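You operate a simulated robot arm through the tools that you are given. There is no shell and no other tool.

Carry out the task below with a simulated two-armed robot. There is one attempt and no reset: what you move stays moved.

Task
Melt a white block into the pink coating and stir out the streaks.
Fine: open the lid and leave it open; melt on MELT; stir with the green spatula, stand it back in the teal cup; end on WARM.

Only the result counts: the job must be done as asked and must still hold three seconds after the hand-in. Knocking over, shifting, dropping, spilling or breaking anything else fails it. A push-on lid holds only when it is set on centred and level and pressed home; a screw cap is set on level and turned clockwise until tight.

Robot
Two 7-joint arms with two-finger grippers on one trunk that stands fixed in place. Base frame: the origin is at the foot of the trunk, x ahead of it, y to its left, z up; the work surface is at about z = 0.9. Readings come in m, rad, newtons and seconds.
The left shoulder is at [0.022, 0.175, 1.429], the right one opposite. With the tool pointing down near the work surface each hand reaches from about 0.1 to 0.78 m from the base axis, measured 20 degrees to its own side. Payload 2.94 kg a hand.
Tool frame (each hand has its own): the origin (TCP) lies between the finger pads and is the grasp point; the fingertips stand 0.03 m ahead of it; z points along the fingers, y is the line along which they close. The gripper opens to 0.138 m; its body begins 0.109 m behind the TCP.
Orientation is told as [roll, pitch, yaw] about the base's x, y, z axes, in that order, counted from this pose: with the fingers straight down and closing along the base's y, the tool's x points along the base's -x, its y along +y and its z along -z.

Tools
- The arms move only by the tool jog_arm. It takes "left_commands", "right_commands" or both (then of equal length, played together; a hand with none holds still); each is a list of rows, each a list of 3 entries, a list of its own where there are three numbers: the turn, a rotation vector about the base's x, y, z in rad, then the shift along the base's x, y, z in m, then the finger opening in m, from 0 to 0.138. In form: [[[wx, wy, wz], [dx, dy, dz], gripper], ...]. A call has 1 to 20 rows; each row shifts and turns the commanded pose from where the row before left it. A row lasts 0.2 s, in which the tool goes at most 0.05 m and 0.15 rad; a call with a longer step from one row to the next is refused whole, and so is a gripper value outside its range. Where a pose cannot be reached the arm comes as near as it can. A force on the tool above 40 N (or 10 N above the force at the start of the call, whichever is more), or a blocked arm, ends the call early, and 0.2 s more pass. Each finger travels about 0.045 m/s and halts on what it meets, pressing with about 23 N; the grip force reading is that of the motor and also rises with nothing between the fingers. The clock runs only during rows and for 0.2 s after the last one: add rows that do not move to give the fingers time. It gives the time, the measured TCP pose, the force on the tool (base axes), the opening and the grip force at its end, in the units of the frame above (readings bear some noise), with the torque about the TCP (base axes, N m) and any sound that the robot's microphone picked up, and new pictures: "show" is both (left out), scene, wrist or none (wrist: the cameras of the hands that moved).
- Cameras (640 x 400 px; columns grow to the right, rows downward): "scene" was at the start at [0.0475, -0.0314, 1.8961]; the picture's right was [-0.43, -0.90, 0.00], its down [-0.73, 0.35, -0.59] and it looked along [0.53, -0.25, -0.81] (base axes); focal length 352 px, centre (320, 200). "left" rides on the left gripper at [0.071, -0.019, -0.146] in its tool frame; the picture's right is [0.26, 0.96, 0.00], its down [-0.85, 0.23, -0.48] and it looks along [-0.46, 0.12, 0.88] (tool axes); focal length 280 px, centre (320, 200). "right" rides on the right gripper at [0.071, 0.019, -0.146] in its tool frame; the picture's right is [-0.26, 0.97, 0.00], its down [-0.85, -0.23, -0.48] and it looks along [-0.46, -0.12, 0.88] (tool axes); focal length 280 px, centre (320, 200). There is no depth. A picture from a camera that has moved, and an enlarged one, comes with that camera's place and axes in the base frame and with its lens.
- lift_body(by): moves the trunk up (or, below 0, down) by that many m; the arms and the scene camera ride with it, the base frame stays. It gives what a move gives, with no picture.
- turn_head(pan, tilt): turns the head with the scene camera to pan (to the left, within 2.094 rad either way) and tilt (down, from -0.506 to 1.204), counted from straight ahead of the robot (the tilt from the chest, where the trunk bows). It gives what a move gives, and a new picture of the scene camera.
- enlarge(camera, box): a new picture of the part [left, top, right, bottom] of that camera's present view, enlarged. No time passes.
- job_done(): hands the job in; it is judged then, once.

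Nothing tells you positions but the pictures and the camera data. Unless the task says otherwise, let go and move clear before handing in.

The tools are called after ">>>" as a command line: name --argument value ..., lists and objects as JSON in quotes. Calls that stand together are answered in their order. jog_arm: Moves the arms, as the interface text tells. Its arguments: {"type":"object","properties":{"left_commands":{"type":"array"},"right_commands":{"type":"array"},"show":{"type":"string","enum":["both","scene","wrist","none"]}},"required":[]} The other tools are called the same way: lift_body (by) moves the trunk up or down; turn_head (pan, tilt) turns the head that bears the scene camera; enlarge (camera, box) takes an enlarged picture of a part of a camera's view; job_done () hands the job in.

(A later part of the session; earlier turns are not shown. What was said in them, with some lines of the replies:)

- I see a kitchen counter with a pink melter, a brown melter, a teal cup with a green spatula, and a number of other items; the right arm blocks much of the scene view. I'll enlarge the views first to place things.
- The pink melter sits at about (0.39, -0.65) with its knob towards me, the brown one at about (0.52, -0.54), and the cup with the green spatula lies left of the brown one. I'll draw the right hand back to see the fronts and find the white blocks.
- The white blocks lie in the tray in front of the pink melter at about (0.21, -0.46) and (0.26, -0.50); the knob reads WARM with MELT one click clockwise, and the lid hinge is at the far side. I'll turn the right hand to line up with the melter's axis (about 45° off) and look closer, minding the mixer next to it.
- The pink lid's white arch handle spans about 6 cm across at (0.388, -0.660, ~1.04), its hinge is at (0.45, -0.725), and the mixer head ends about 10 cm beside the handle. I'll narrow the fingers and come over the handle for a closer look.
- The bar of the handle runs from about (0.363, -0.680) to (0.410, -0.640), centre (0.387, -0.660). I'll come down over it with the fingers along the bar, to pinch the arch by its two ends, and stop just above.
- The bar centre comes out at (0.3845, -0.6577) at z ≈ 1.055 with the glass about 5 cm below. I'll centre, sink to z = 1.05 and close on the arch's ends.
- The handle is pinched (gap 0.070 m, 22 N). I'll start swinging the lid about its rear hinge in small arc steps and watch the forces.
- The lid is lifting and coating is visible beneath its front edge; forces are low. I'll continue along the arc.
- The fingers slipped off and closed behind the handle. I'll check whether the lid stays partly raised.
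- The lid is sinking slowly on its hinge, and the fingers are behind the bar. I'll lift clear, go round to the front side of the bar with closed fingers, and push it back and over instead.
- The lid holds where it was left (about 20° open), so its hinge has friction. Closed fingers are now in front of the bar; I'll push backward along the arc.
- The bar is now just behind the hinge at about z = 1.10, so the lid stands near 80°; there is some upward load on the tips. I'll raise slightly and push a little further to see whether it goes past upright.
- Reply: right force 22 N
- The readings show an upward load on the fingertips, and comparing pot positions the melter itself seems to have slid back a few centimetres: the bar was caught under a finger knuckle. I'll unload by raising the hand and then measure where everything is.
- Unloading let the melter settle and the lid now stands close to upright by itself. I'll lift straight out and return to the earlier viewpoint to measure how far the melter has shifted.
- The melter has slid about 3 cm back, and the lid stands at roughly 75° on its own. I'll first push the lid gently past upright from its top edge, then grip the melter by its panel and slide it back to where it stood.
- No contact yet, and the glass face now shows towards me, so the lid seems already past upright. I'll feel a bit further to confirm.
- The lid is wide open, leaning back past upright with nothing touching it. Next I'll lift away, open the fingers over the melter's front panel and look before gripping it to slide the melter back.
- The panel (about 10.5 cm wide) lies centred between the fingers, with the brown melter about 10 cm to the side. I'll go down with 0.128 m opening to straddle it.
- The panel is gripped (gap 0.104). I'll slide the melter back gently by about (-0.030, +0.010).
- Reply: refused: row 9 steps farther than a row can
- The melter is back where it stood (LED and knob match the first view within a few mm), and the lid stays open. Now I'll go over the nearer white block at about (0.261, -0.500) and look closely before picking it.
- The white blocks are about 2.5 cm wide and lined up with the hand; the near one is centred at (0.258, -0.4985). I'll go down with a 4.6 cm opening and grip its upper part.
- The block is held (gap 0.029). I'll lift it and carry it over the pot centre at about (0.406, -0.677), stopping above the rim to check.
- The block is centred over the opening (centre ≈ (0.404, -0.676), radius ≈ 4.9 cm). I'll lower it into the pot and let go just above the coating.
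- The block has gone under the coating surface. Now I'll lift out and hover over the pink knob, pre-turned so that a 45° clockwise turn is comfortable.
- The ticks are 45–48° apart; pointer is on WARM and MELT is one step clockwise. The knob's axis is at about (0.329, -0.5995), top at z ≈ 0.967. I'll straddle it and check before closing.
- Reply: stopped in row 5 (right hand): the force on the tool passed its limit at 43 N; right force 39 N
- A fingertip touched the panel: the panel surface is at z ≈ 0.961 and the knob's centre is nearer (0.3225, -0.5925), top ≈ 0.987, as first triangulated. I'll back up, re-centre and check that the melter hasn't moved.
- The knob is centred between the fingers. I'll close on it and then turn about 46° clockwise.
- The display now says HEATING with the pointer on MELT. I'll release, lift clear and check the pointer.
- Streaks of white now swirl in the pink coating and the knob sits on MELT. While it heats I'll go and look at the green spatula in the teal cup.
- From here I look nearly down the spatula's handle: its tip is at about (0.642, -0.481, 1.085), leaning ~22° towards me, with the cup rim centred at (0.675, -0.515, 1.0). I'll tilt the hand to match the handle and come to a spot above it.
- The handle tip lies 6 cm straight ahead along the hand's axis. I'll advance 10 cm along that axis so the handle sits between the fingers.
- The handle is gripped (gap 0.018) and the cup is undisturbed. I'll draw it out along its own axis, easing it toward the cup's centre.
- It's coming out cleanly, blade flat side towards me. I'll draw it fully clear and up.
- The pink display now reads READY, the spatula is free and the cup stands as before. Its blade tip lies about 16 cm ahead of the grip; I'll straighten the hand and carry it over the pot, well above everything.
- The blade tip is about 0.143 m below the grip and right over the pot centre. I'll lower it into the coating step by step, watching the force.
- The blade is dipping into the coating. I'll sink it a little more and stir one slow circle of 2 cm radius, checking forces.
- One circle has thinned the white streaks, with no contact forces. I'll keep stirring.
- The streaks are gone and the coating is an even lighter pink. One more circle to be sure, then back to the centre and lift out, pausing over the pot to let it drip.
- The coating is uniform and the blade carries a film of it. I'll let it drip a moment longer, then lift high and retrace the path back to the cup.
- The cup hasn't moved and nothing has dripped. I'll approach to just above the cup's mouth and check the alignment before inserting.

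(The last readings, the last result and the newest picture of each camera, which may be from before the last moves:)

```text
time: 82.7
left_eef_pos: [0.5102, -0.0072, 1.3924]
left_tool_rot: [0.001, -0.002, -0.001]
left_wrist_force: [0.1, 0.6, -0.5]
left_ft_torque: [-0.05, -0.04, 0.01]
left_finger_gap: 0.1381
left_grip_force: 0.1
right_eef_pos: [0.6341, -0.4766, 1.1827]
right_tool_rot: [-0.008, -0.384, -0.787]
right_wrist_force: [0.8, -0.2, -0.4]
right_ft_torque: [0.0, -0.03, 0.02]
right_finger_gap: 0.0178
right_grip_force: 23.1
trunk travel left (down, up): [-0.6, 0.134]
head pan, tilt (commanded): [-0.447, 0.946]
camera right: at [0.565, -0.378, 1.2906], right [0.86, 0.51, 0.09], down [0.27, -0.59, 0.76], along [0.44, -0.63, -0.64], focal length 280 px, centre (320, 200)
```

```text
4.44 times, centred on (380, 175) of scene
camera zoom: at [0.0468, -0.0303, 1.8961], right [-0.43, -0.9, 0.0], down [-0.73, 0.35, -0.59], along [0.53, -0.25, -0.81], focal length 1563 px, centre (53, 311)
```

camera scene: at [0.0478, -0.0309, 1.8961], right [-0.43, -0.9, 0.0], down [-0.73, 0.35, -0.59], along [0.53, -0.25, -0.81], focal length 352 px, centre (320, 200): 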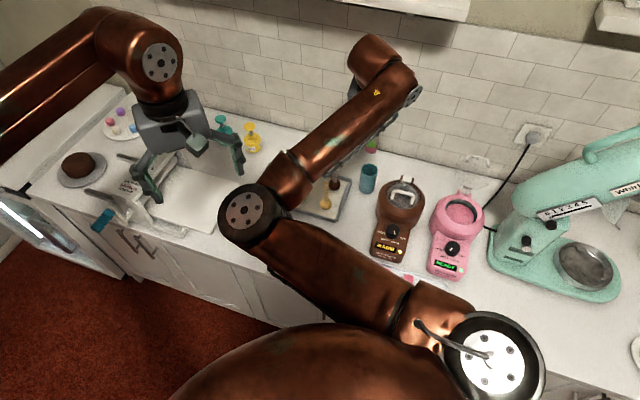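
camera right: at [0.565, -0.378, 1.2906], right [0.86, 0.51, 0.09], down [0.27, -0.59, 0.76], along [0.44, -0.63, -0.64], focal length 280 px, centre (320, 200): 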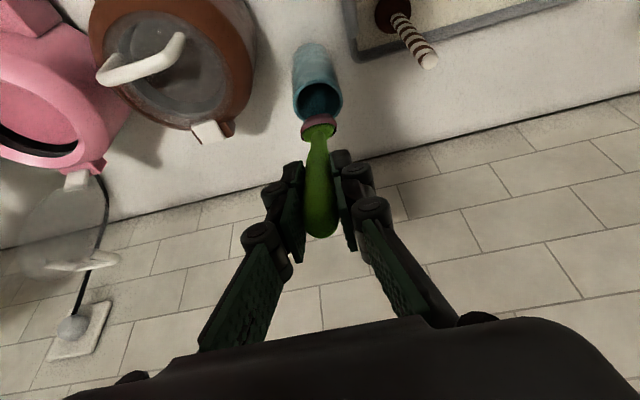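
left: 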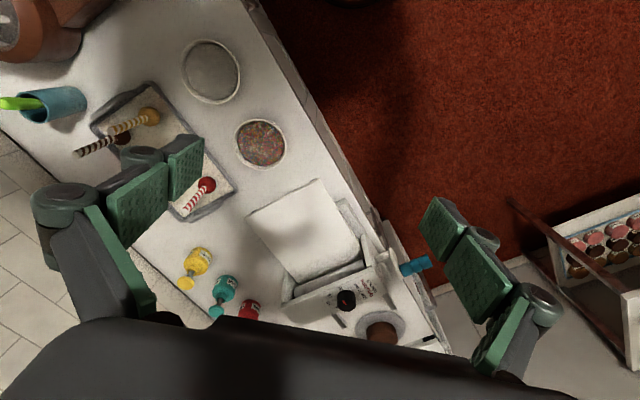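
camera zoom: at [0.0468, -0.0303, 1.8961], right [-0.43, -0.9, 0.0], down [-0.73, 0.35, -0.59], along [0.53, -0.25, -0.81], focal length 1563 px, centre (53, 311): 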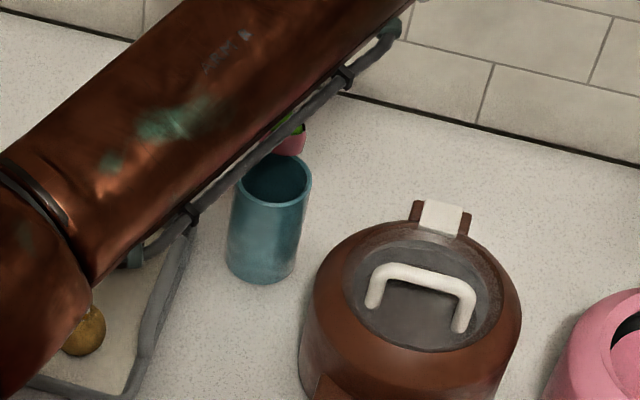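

The blade tip sits over the centre of the cup's mouth. I'll lower it in along a slightly curving path towards its old resting pose, checking halfway.

>>> jog_arm --right_commands '[[[0, 0, 0], [0.0007, -0.0007, -0.0155], 0.005], [[0, 0, 0], [0.0007, -0.0007, -0.0155], 0.005], [[0, 0, 0], [0.0032, -0.0032, -0.0199], 0.005], [[0, 0, 0], [0.0032, -0.0032, -0.0199], 0.005], [[0, 0, 0], [0, 0, 0], 0.005]]' --show "wrist"

>>> enlarge --camera "right" --box '[220, 40, 420, 200]'

>>> enlarge --camera "left" --box '[0, 40, 160, 160]'

>>> enlarge --camera "scene" --box '[330, 130, 430, 220]'

```text
time: 83.9
left_eef_pos: [0.5102, -0.0074, 1.3921]
left_tool_rot: [0.0, 0.001, 0.001]
left_wrist_force: [0.4, 0.7, 0.1]
left_ft_torque: [-0.02, 0.0, 0.0]
left_finger_gap: 0.138
left_grip_force: 0.0
right_eef_pos: [0.6433, -0.4852, 1.1111]
right_tool_rot: [-0.009, -0.384, -0.786]
right_wrist_force: [-0.2, 1.2, -0.6]
right_ft_torque: [-0.03, 0.01, 0.0]
right_finger_gap: 0.0175
right_grip_force: 22.9
trunk travel left (down, up): [-0.6, 0.134]
head pan, tilt (commanded): [-0.447, 0.946]
camera right: at [0.5742, -0.3876, 1.2189], right [0.86, 0.51, 0.09], down [0.27, -0.59, 0.76], along [0.44, -0.63, -0.64], focal length 280 px, centre (320, 200)
```

right: 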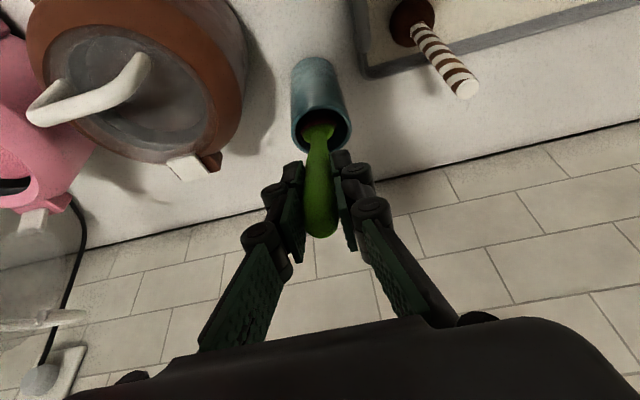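

```text
2.50 times, centred on (320, 120) of right
camera zoom: at [0.5742, -0.3876, 1.2189], right [0.86, 0.51, 0.09], down [0.27, -0.59, 0.76], along [0.44, -0.63, -0.64], focal length 701 px, centre (320, 400)
```

zoom: 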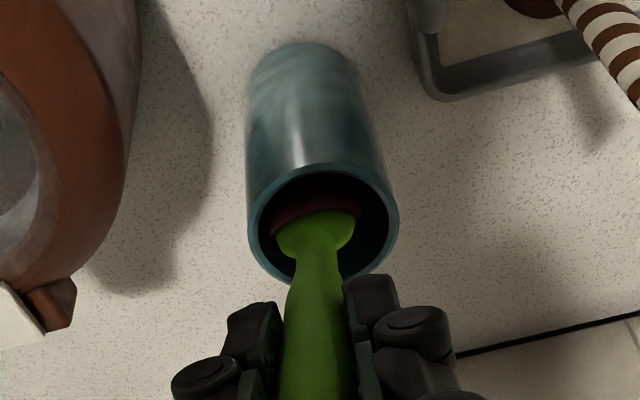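

```text
3.33 times, centred on (80, 100) of left
camera zoom: at [0.4401, -0.0268, 1.5372], right [-0.26, 0.96, 0.0], down [0.85, 0.23, 0.48], along [0.46, 0.12, -0.88], focal length 935 px, centre (1120, 533)
```

zoom: 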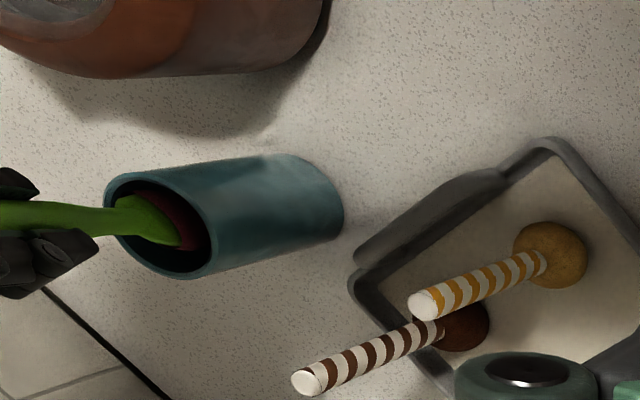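

```text
4.44 times, centred on (380, 175) of scene
camera zoom: at [0.0472, -0.0306, 1.8961], right [-0.43, -0.9, 0.0], down [-0.73, 0.35, -0.59], along [0.53, -0.25, -0.81], focal length 1563 px, centre (53, 311)
```

zoom: 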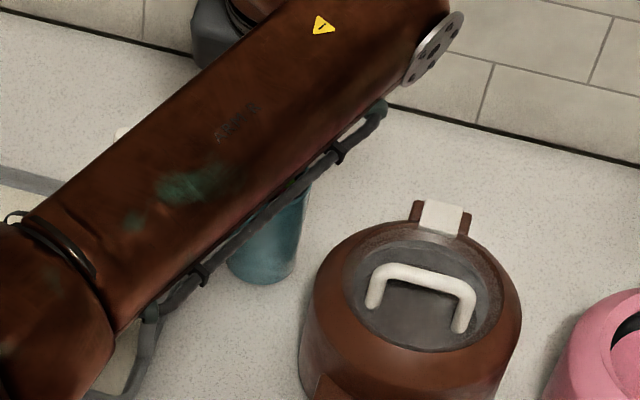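

The blade is inside the cup with no contact. I'll lower it the rest of the way.

>>> jog_arm --right_commands '[[[0, 0, 0], [0.0021, -0.0021, -0.015], 0.005], [[0, 0, 0], [0.0021, -0.0021, -0.015], 0.005], [[0, 0, 0], [0.0021, -0.0021, -0.014], 0.005], [[0, 0, 0], [0.002, -0.0015, -0.012], 0.005], [[0, 0, 0], [0, 0, 0], 0.005]]' --show "wrist"

>>> enlarge --camera "right" --box '[220, 60, 420, 220]'

>>> enlarge --camera "left" --box '[0, 40, 160, 160]'

```text
time: 85.1
left_eef_pos: [0.5107, -0.0073, 1.3933]
left_tool_rot: [0.0, -0.001, -0.002]
left_wrist_force: [0.1, -0.5, 0.4]
left_ft_torque: [0.02, 0.02, -0.03]
left_finger_gap: 0.1378
left_grip_force: 0.0
right_eef_pos: [0.6515, -0.4934, 1.0539]
right_tool_rot: [-0.008, -0.383, -0.785]
right_wrist_force: [-0.1, 1.7, -0.4]
right_ft_torque: [0.23, 0.03, 0.04]
right_finger_gap: 0.0179
right_grip_force: 23.2
trunk travel left (down, up): [-0.6, 0.134]
head pan, tilt (commanded): [-0.447, 0.946]
camera right: at [0.5824, -0.3957, 1.1622], right [0.86, 0.51, 0.09], down [0.27, -0.59, 0.76], along [0.44, -0.63, -0.64], focal length 280 px, centre (320, 200)
```

right: 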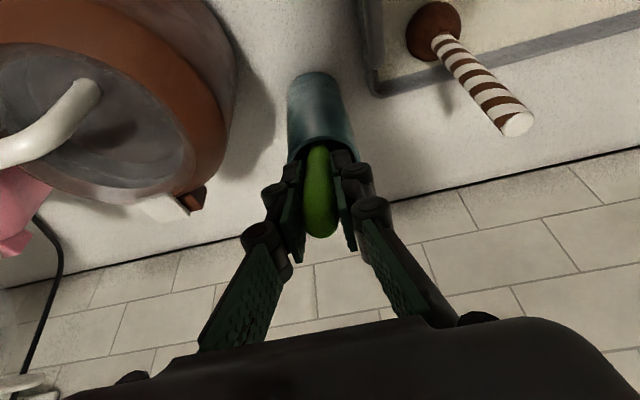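

```text
2.50 times, centred on (320, 140) of right
camera zoom: at [0.5824, -0.3957, 1.1622], right [0.86, 0.51, 0.09], down [0.27, -0.59, 0.76], along [0.44, -0.63, -0.64], focal length 701 px, centre (320, 350)
```

zoom: 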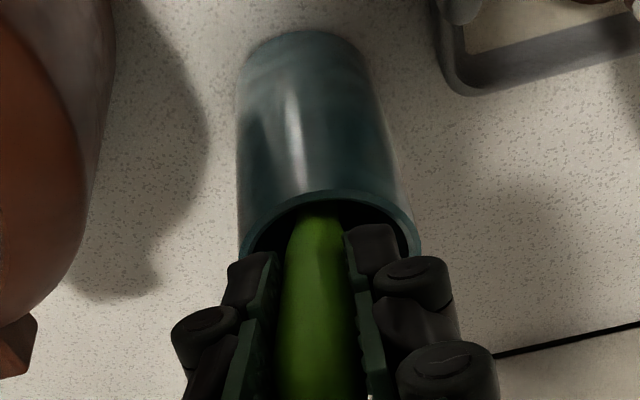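

```text
3.33 times, centred on (80, 100) of left
camera zoom: at [0.4403, -0.0271, 1.5371], right [-0.26, 0.96, 0.0], down [0.85, 0.23, 0.48], along [0.46, 0.12, -0.88], focal length 935 px, centre (1120, 533)
```

zoom: 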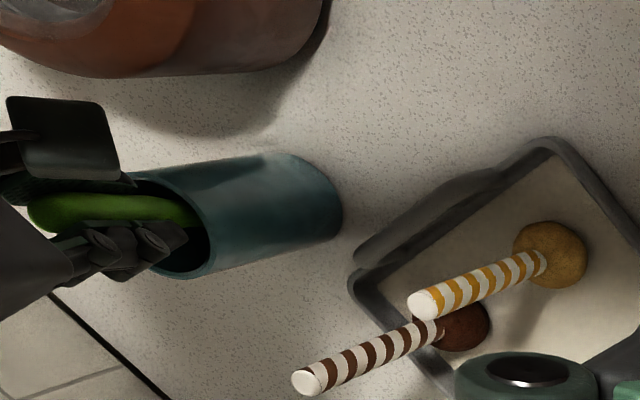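

It's back at its resting pose. I'll open the fingers and withdraw along the hand's axis.

>>> jog_arm --right_commands '[[[0, 0, 0], [0, 0, 0], 0.025], [[0, 0, 0], [0, 0, 0], 0.04], [[0, 0, 0], [0, 0, 0], 0.055], [[0, 0, 0], [0, 0, 0], 0.06], [[0, 0, 0], [0, 0, 0], 0.06], [[0, 0, 0], [-0.0065, 0.0066, 0.0233], 0.06], [[0, 0, 0], [-0.0065, 0.0066, 0.0233], 0.06], [[0, 0, 0], [-0.0065, 0.0066, 0.0233], 0.06], [[0, 0, 0], [-0.0065, 0.0066, 0.0233], 0.06], [[0, 0, 0], [-0.0065, 0.0066, 0.0233], 0.06], [[0, 0, 0], [0, 0, 0], 0.06]]' --show "wrist"

>>> enlarge --camera "right" --box '[220, 40, 420, 200]'

>>> enlarge --camera "left" --box '[0, 40, 160, 160]'

```text
time: 87.5
left_eef_pos: [0.5102, -0.008, 1.3917]
left_tool_rot: [0.0, 0.002, 0.0]
left_wrist_force: [0.0, -0.6, 0.2]
left_ft_torque: [-0.03, 0.03, -0.02]
left_finger_gap: 0.1379
left_grip_force: 0.0
right_eef_pos: [0.6187, -0.46, 1.1703]
right_tool_rot: [-0.008, -0.384, -0.786]
right_wrist_force: [-0.1, -0.2, 0.2]
right_ft_torque: [0.03, -0.01, 0.02]
right_finger_gap: 0.0602
right_grip_force: 0.1
trunk travel left (down, up): [-0.6, 0.134]
head pan, tilt (commanded): [-0.447, 0.946]
camera right: at [0.5495, -0.361, 1.2778], right [0.86, 0.51, 0.09], down [0.27, -0.59, 0.76], along [0.44, -0.63, -0.64], focal length 280 px, centre (320, 200)
```

right: 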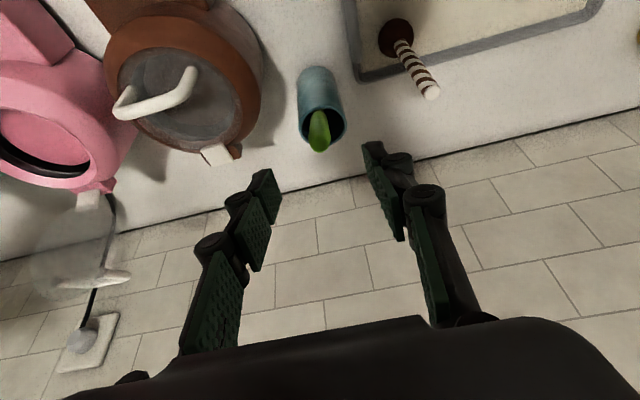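

```text
2.50 times, centred on (320, 120) of right
camera zoom: at [0.5495, -0.361, 1.2778], right [0.86, 0.51, 0.09], down [0.27, -0.59, 0.76], along [0.44, -0.63, -0.64], focal length 701 px, centre (320, 400)
```

zoom: 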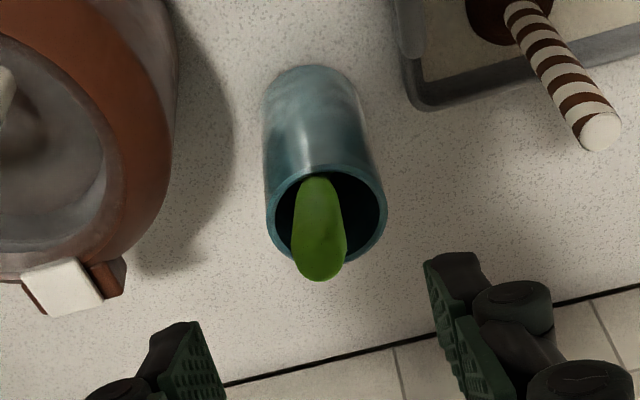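

```text
3.33 times, centred on (80, 100) of left
camera zoom: at [0.4406, -0.0275, 1.537], right [-0.26, 0.96, 0.0], down [0.85, 0.23, 0.48], along [0.46, 0.12, -0.88], focal length 935 px, centre (1120, 533)
```

zoom: 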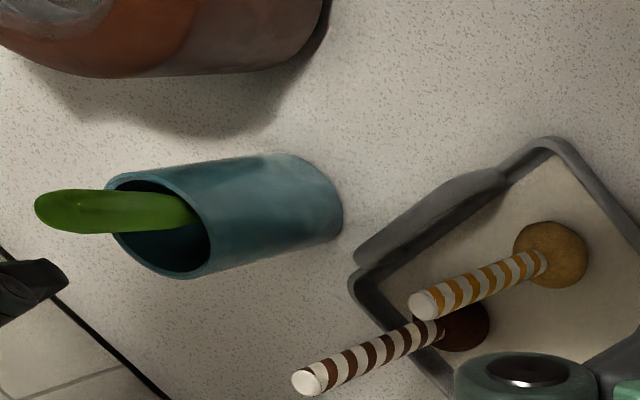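

The spatula stands in the teal cup as it did at first. Now back to the pink knob to turn it from MELT to WARM.

>>> jog_arm --right_commands '[[[0.0902, 0.0884, 0], [-0.01, 0.01, 0.04], 0.06], [[0.0902, 0.0884, 0], [0, 0, 0.04], 0.06], [[0.0902, 0.0884, 0], [-0.04, -0.02, 0], 0.06], [[0, 0, -0.127], [-0.041, -0.0205, 0], 0.06], [[0, 0, -0.127], [-0.041, -0.0205, 0], 0.06], [[0, 0, -0.127], [-0.041, -0.0205, 0], 0.06], [[0, 0, 0], [-0.041, -0.0205, 0], 0.06], [[0, 0, 0], [-0.041, -0.0205, 0], 0.06], [[0, 0, 0], [-0.0401, -0.022, 0], 0.06], [[0, 0, 0], [0, 0, -0.04], 0.06], [[0, 0, 0], [0, 0, -0.04], 0.06], [[0, 0, 0], [0, 0, -0.04], 0.06], [[0, 0, 0], [0, 0, -0.04], 0.06], [[0, 0, 0], [0, 0, -0.03], 0.06], [[0, 0, 0], [0, 0, 0], 0.06]]' --show "both"

>>> enlarge --camera "right" --box '[200, 60, 460, 260]'

```text
time: 90.7
left_eef_pos: [0.5098, -0.0073, 1.3912]
left_tool_rot: [0.001, 0.001, 0.0]
left_wrist_force: [0.0, 0.5, -0.8]
left_ft_torque: [0.03, -0.01, 0.01]
left_finger_gap: 0.1381
left_grip_force: 0.1
right_eef_pos: [0.3248, -0.5965, 1.0596]
right_tool_rot: [-0.006, -0.005, -1.166]
right_wrist_force: [0.5, 0.1, 0.0]
right_ft_torque: [0.01, 0.0, 0.01]
right_finger_gap: 0.0599
right_grip_force: 0.1
trunk travel left (down, up): [-0.6, 0.134]
head pan, tilt (commanded): [-0.447, 0.946]
camera scene: at [0.0475, -0.0311, 1.8961], right [-0.43, -0.9, 0.0], down [-0.73, 0.35, -0.59], along [0.53, -0.25, -0.81], focal length 352 px, centre (320, 200)
camera right: at [0.3175, -0.5229, 1.2048], right [0.99, 0.14, 0.0], down [0.12, -0.87, 0.48], along [0.06, -0.48, -0.88], focal length 280 px, centre (320, 200)
```

scene: 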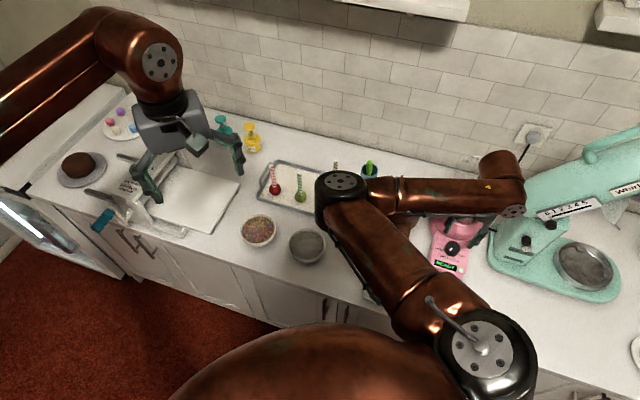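
right: 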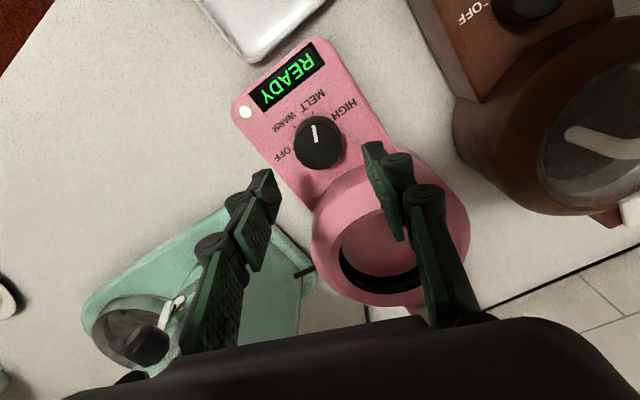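

```text
2.00 times, centred on (330, 160) of right
camera zoom: at [0.3175, -0.5229, 1.2048], right [0.99, 0.14, 0.0], down [0.12, -0.87, 0.48], along [0.06, -0.48, -0.88], focal length 561 px, centre (300, 280)
```

zoom: 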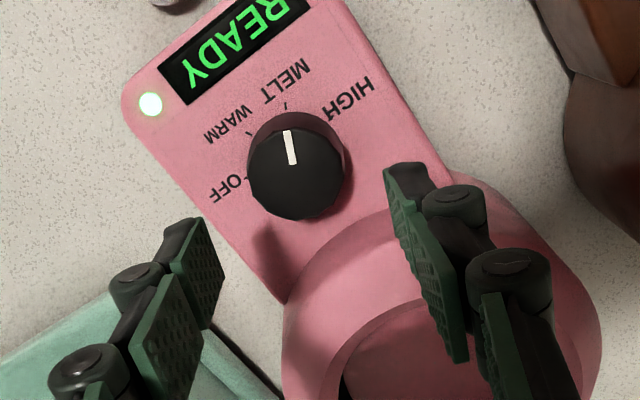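

>>> jog_arm --right_commands '[[[0, 0, 0], [0.0002, 0.0028, -0.03], 0.06], [[0, 0, 0], [0, 0, -0.025], 0.06], [[0, 0, 0], [0, 0, -0.007], 0.06], [[0, 0, 0], [0, 0, 0], 0.06]]' --show "wrist"

>>> enlarge --camera "right" --box '[200, 80, 460, 280]'

```text
time: 91.7
left_eef_pos: [0.5119, -0.0079, 1.3912]
left_tool_rot: [-0.001, 0.002, 0.001]
left_wrist_force: [-0.1, -0.2, -0.2]
left_ft_torque: [0.01, 0.01, 0.01]
left_finger_gap: 0.1381
left_grip_force: 0.0
right_eef_pos: [0.3244, -0.5928, 0.9978]
right_tool_rot: [-0.004, -0.006, -1.166]
right_wrist_force: [-0.1, 0.2, 0.0]
right_ft_torque: [-0.03, 0.01, 0.01]
right_finger_gap: 0.0598
right_grip_force: 0.0
trunk travel left (down, up): [-0.6, 0.134]
head pan, tilt (commanded): [-0.447, 0.946]
camera right: at [0.3165, -0.5208, 1.1435], right [0.99, 0.14, 0.0], down [0.12, -0.87, 0.48], along [0.06, -0.48, -0.88], focal length 280 px, centre (320, 200)
```

right: 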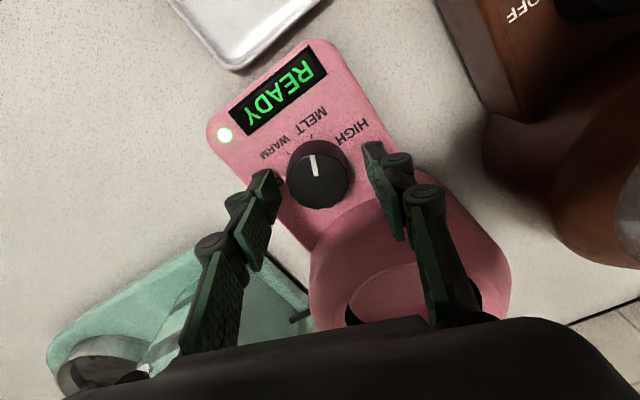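

```text
2.00 times, centred on (330, 180) of right
camera zoom: at [0.3165, -0.5208, 1.1435], right [0.99, 0.14, 0.0], down [0.12, -0.87, 0.48], along [0.06, -0.48, -0.88], focal length 561 px, centre (300, 240)
```

zoom: 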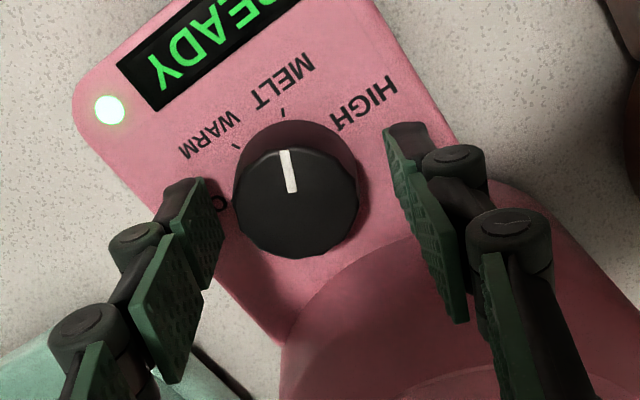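

>>> jog_arm --right_commands '[[[0, 0, 0], [0.001, 0, 0], 0.05], [[0, 0, 0], [0, 0, 0], 0.04], [[0, 0, 0], [0, 0, 0], 0.03], [[0, 0, 0], [0, 0, 0], 0.03]]' --show "none"

```text
time: 92.7
left_eef_pos: [0.5101, -0.0085, 1.3914]
left_tool_rot: [0.0, 0.0, -0.001]
left_wrist_force: [1.0, -0.4, 1.0]
left_ft_torque: [0.0, 0.0, -0.01]
left_finger_gap: 0.1379
left_grip_force: 0.0
right_eef_pos: [0.3231, -0.5938, 0.9989]
right_tool_rot: [-0.005, -0.006, -1.167]
right_wrist_force: [-5.7, -3.3, -0.1]
right_ft_torque: [-0.05, 0.21, -0.06]
right_finger_gap: 0.0401
right_grip_force: 23.2
trunk travel left (down, up): [-0.6, 0.134]
head pan, tilt (commanded): [-0.447, 0.946]
```

>>> jog_arm --right_commands '[[[0, 0, 0], [-0.0012, -0.0006, 0], 0.03], [[0, 0, 0.12], [0, 0, 0], 0.03], [[0, 0, 0.13], [0, 0, 0], 0.03], [[0, 0, 0.13], [0, 0, 0], 0.03], [[0, 0, 0.13], [0, 0, 0], 0.03], [[0, 0, 0.13], [0, 0, 0], 0.03], [[0, 0, 0.13], [0, 0, 0], 0.03], [[0, 0, 0], [0, 0, 0], 0.03]]' --show "wrist"

>>> enlarge --camera "right" --box '[200, 40, 460, 240]'

```text
time: 94.5
left_eef_pos: [0.5113, -0.0091, 1.3921]
left_tool_rot: [0.0, 0.003, 0.002]
left_wrist_force: [0.0, -0.6, 0.1]
left_ft_torque: [0.03, 0.0, -0.01]
left_finger_gap: 0.1378
left_grip_force: 0.0
right_eef_pos: [0.3235, -0.5936, 0.9995]
right_tool_rot: [-0.003, -0.006, -0.396]
right_wrist_force: [1.6, -0.1, -0.2]
right_ft_torque: [-0.02, 0.05, 0.04]
right_finger_gap: 0.0398
right_grip_force: 23.2
trunk travel left (down, up): [-0.6, 0.134]
head pan, tilt (commanded): [-0.447, 0.946]
camera right: at [0.2678, -0.5482, 1.1442], right [0.61, 0.79, 0.0], down [0.69, -0.54, 0.48], along [0.38, -0.3, -0.88], focal length 280 px, centre (320, 200)
```

right: 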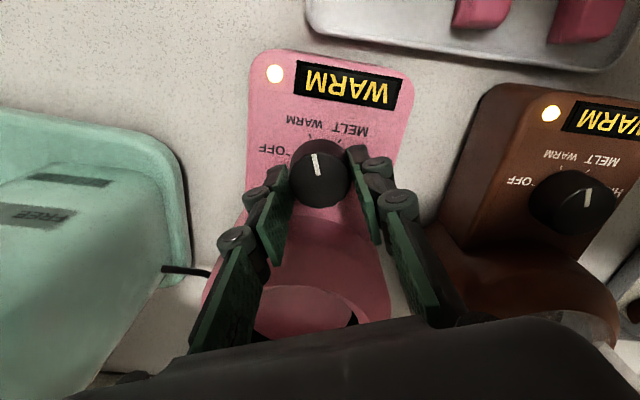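

```text
2.00 times, centred on (330, 140) of right
camera zoom: at [0.2678, -0.5482, 1.1442], right [0.61, 0.79, 0.0], down [0.69, -0.54, 0.48], along [0.38, -0.3, -0.88], focal length 561 px, centre (300, 320)
```

zoom: 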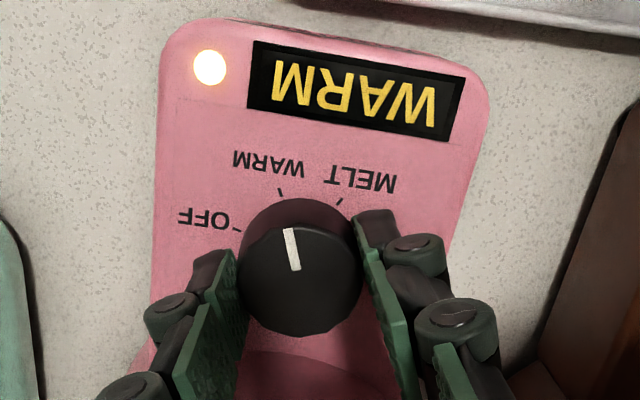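

The display reads WARM again. I'll add a hair more turn to match the original pointer position, then let go and lift clear.

>>> jog_arm --right_commands '[[[0, 0, 0.06], [0, 0, 0], 0.03], [[0, 0, 0], [0, 0, 0], 0.03], [[0, 0, 0], [0, 0, 0], 0.045], [[0, 0, 0], [0, 0, 0], 0.06], [[0, 0, 0], [0, 0, 0], 0.06], [[0, 0, 0], [0, 0, 0.03], 0.06], [[0, 0, 0], [0, 0, 0.04], 0.06], [[0, 0, -0.1], [0, 0, 0.045], 0.06], [[0, 0, -0.1], [-0.01, 0.015, 0.045], 0.06], [[0, 0, -0.1], [-0.01, 0.015, 0.045], 0.06], [[0, 0, -0.1], [0, 0.015, 0.045], 0.06], [[0, 0, -0.05], [0, 0.005, 0.045], 0.06], [[0, 0, 0], [0, 0, 0.045], 0.06], [[0, 0, 0], [0, 0, 0.045], 0.06], [[0, 0, 0], [0, 0, 0], 0.06]]' --show "both"

>>> enlarge --camera "right" --box '[240, 60, 440, 240]'

>>> enlarge --camera "scene" --box '[380, 130, 540, 290]'

```text
time: 97.7
left_eef_pos: [0.5106, -0.0084, 1.391]
left_tool_rot: [0.0, 0.002, 0.0]
left_wrist_force: [0.5, 0.0, -0.4]
left_ft_torque: [0.0, 0.05, 0.0]
left_finger_gap: 0.1379
left_grip_force: 0.0
right_eef_pos: [0.3043, -0.5434, 1.3841]
right_tool_rot: [-0.006, -0.006, -0.787]
right_wrist_force: [-0.4, -0.5, -0.3]
right_ft_torque: [-0.01, 0.01, 0.01]
right_finger_gap: 0.0603
right_grip_force: 0.1
trunk travel left (down, up): [-0.6, 0.134]
head pan, tilt (commanded): [-0.447, 0.946]
camera scene: at [0.0477, -0.0315, 1.896], right [-0.43, -0.9, 0.0], down [-0.73, 0.35, -0.59], along [0.53, -0.25, -0.81], focal length 352 px, centre (320, 200)
camera right: at [0.2694, -0.4794, 1.5294], right [0.87, 0.5, 0.0], down [0.44, -0.76, 0.48], along [0.24, -0.42, -0.88], focal length 280 px, centre (320, 200)
```

scene: 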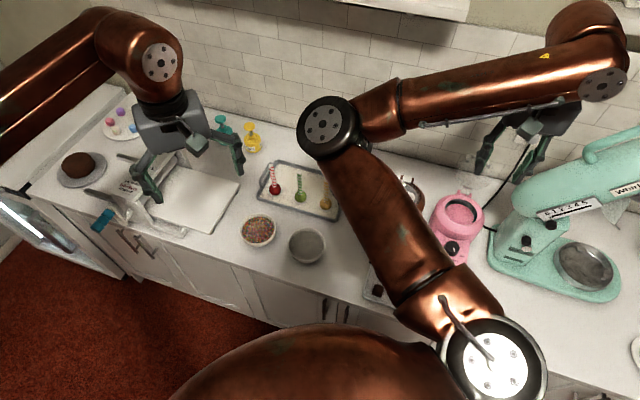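
right: 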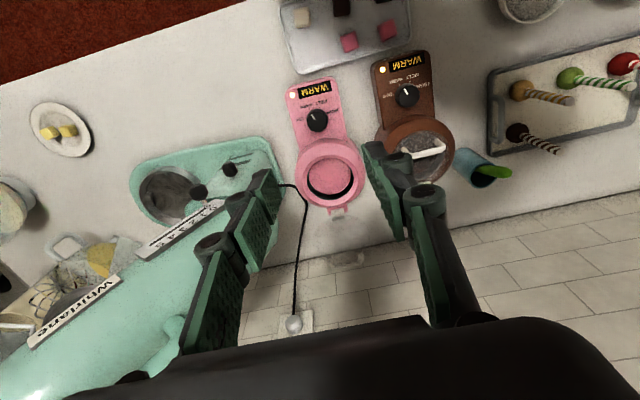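

```text
2.22 times, centred on (340, 150) of right
camera zoom: at [0.2694, -0.4794, 1.5294], right [0.87, 0.5, 0.0], down [0.44, -0.76, 0.48], along [0.24, -0.42, -0.88], focal length 623 px, centre (276, 311)
```

zoom: 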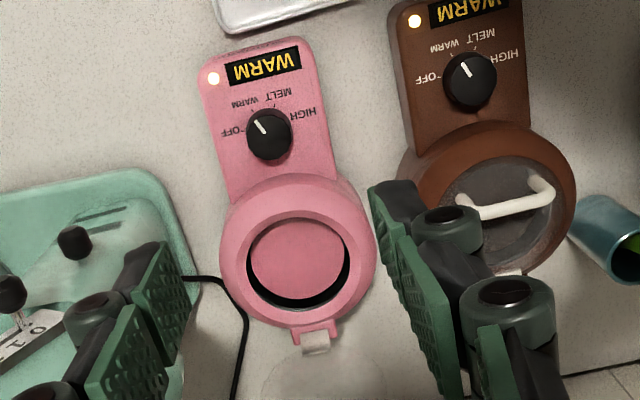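

```text
2.50 times, centred on (460, 210) of scene
camera zoom: at [0.0477, -0.0315, 1.896], right [-0.43, -0.9, 0.0], down [-0.73, 0.35, -0.59], along [0.53, -0.25, -0.81], focal length 879 px, centre (-30, 175)
```

zoom: 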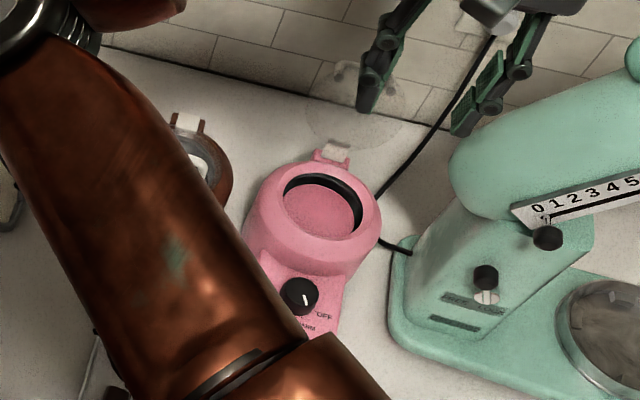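

WARM is shown, the lid stands open and the melter is in its original place. A last close check of the coating and the cup before handing in.

>>> enlarge --camera "right" --box '[290, 135, 370, 225]'

>>> enlarge --camera "left" --box '[0, 0, 240, 180]'

>>> enlarge --camera "right" --box '[260, 0, 560, 220]'

```text
4.44 times, centred on (330, 180) of right
camera zoom: at [0.2694, -0.4794, 1.5294], right [0.87, 0.5, 0.0], down [0.44, -0.76, 0.48], along [0.24, -0.42, -0.88], focal length 1246 px, centre (276, 289)
```

zoom: 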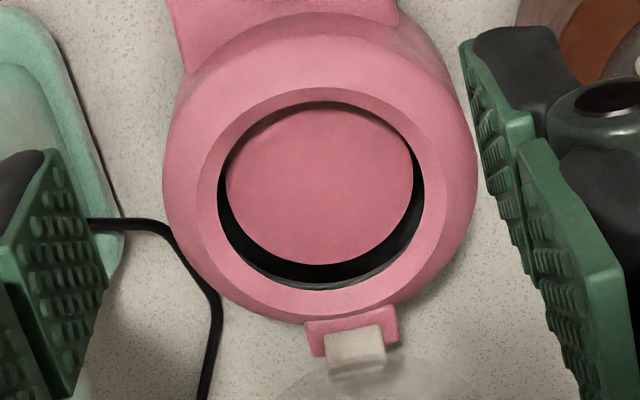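

```text
2.22 times, centred on (120, 90) of left
camera zoom: at [0.4406, -0.0275, 1.537], right [-0.26, 0.96, 0.0], down [0.85, 0.23, 0.47], along [0.46, 0.12, -0.88], focal length 623 px, centre (764, 444)
```

zoom: 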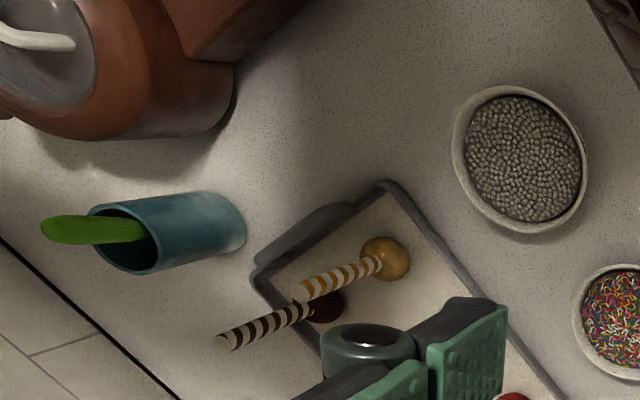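

```text
1.82 times, centred on (410, 110) of right
camera zoom: at [0.2694, -0.4794, 1.5294], right [0.87, 0.5, 0.0], down [0.44, -0.76, 0.48], along [0.24, -0.42, -0.88], focal length 510 px, centre (156, 364)
```

zoom: 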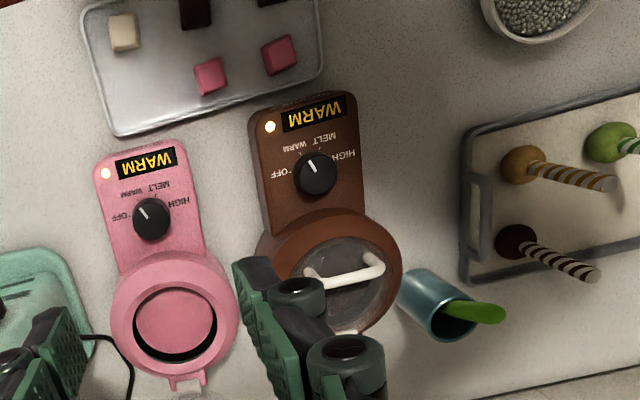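

The coating is even with no streaks, the lid is open, the spatula stands in the teal cup, and the knob and display read WARM. The other items look undisturbed and the hands are clear, so I'm handing in.

>>> job_done

```text
The job is handed in.
```

The job is handed in. One white block is melted into the pink coating and stirred until no streaks showed.

- **Lid:** it is open, leaning back past upright, and stayed that way with nothing touching it.
- **Melting:** the block melted with the knob on MELT, and I stirred after the display reached READY.
- **Spatula:** the green spatula is back in the teal cup, leaning as it did at the start. Its blade still carries some pink coating.
- **Knob:** it ends on WARM and the display reads WARM.

**Melter was shifted:** opening the lid tipped the pink melter and slid it about 3 cm toward the wall. I gripped its front panel and slid it back. It now matches the first view to within a few millimetres.

**Panel bumped:** while reaching for the knob, a fingertip pressed the panel with about 43 N. I saw no damage or movement from that.

The last pictures show nothing spilled and nothing else moved. The tool gave no verdict when I handed in.
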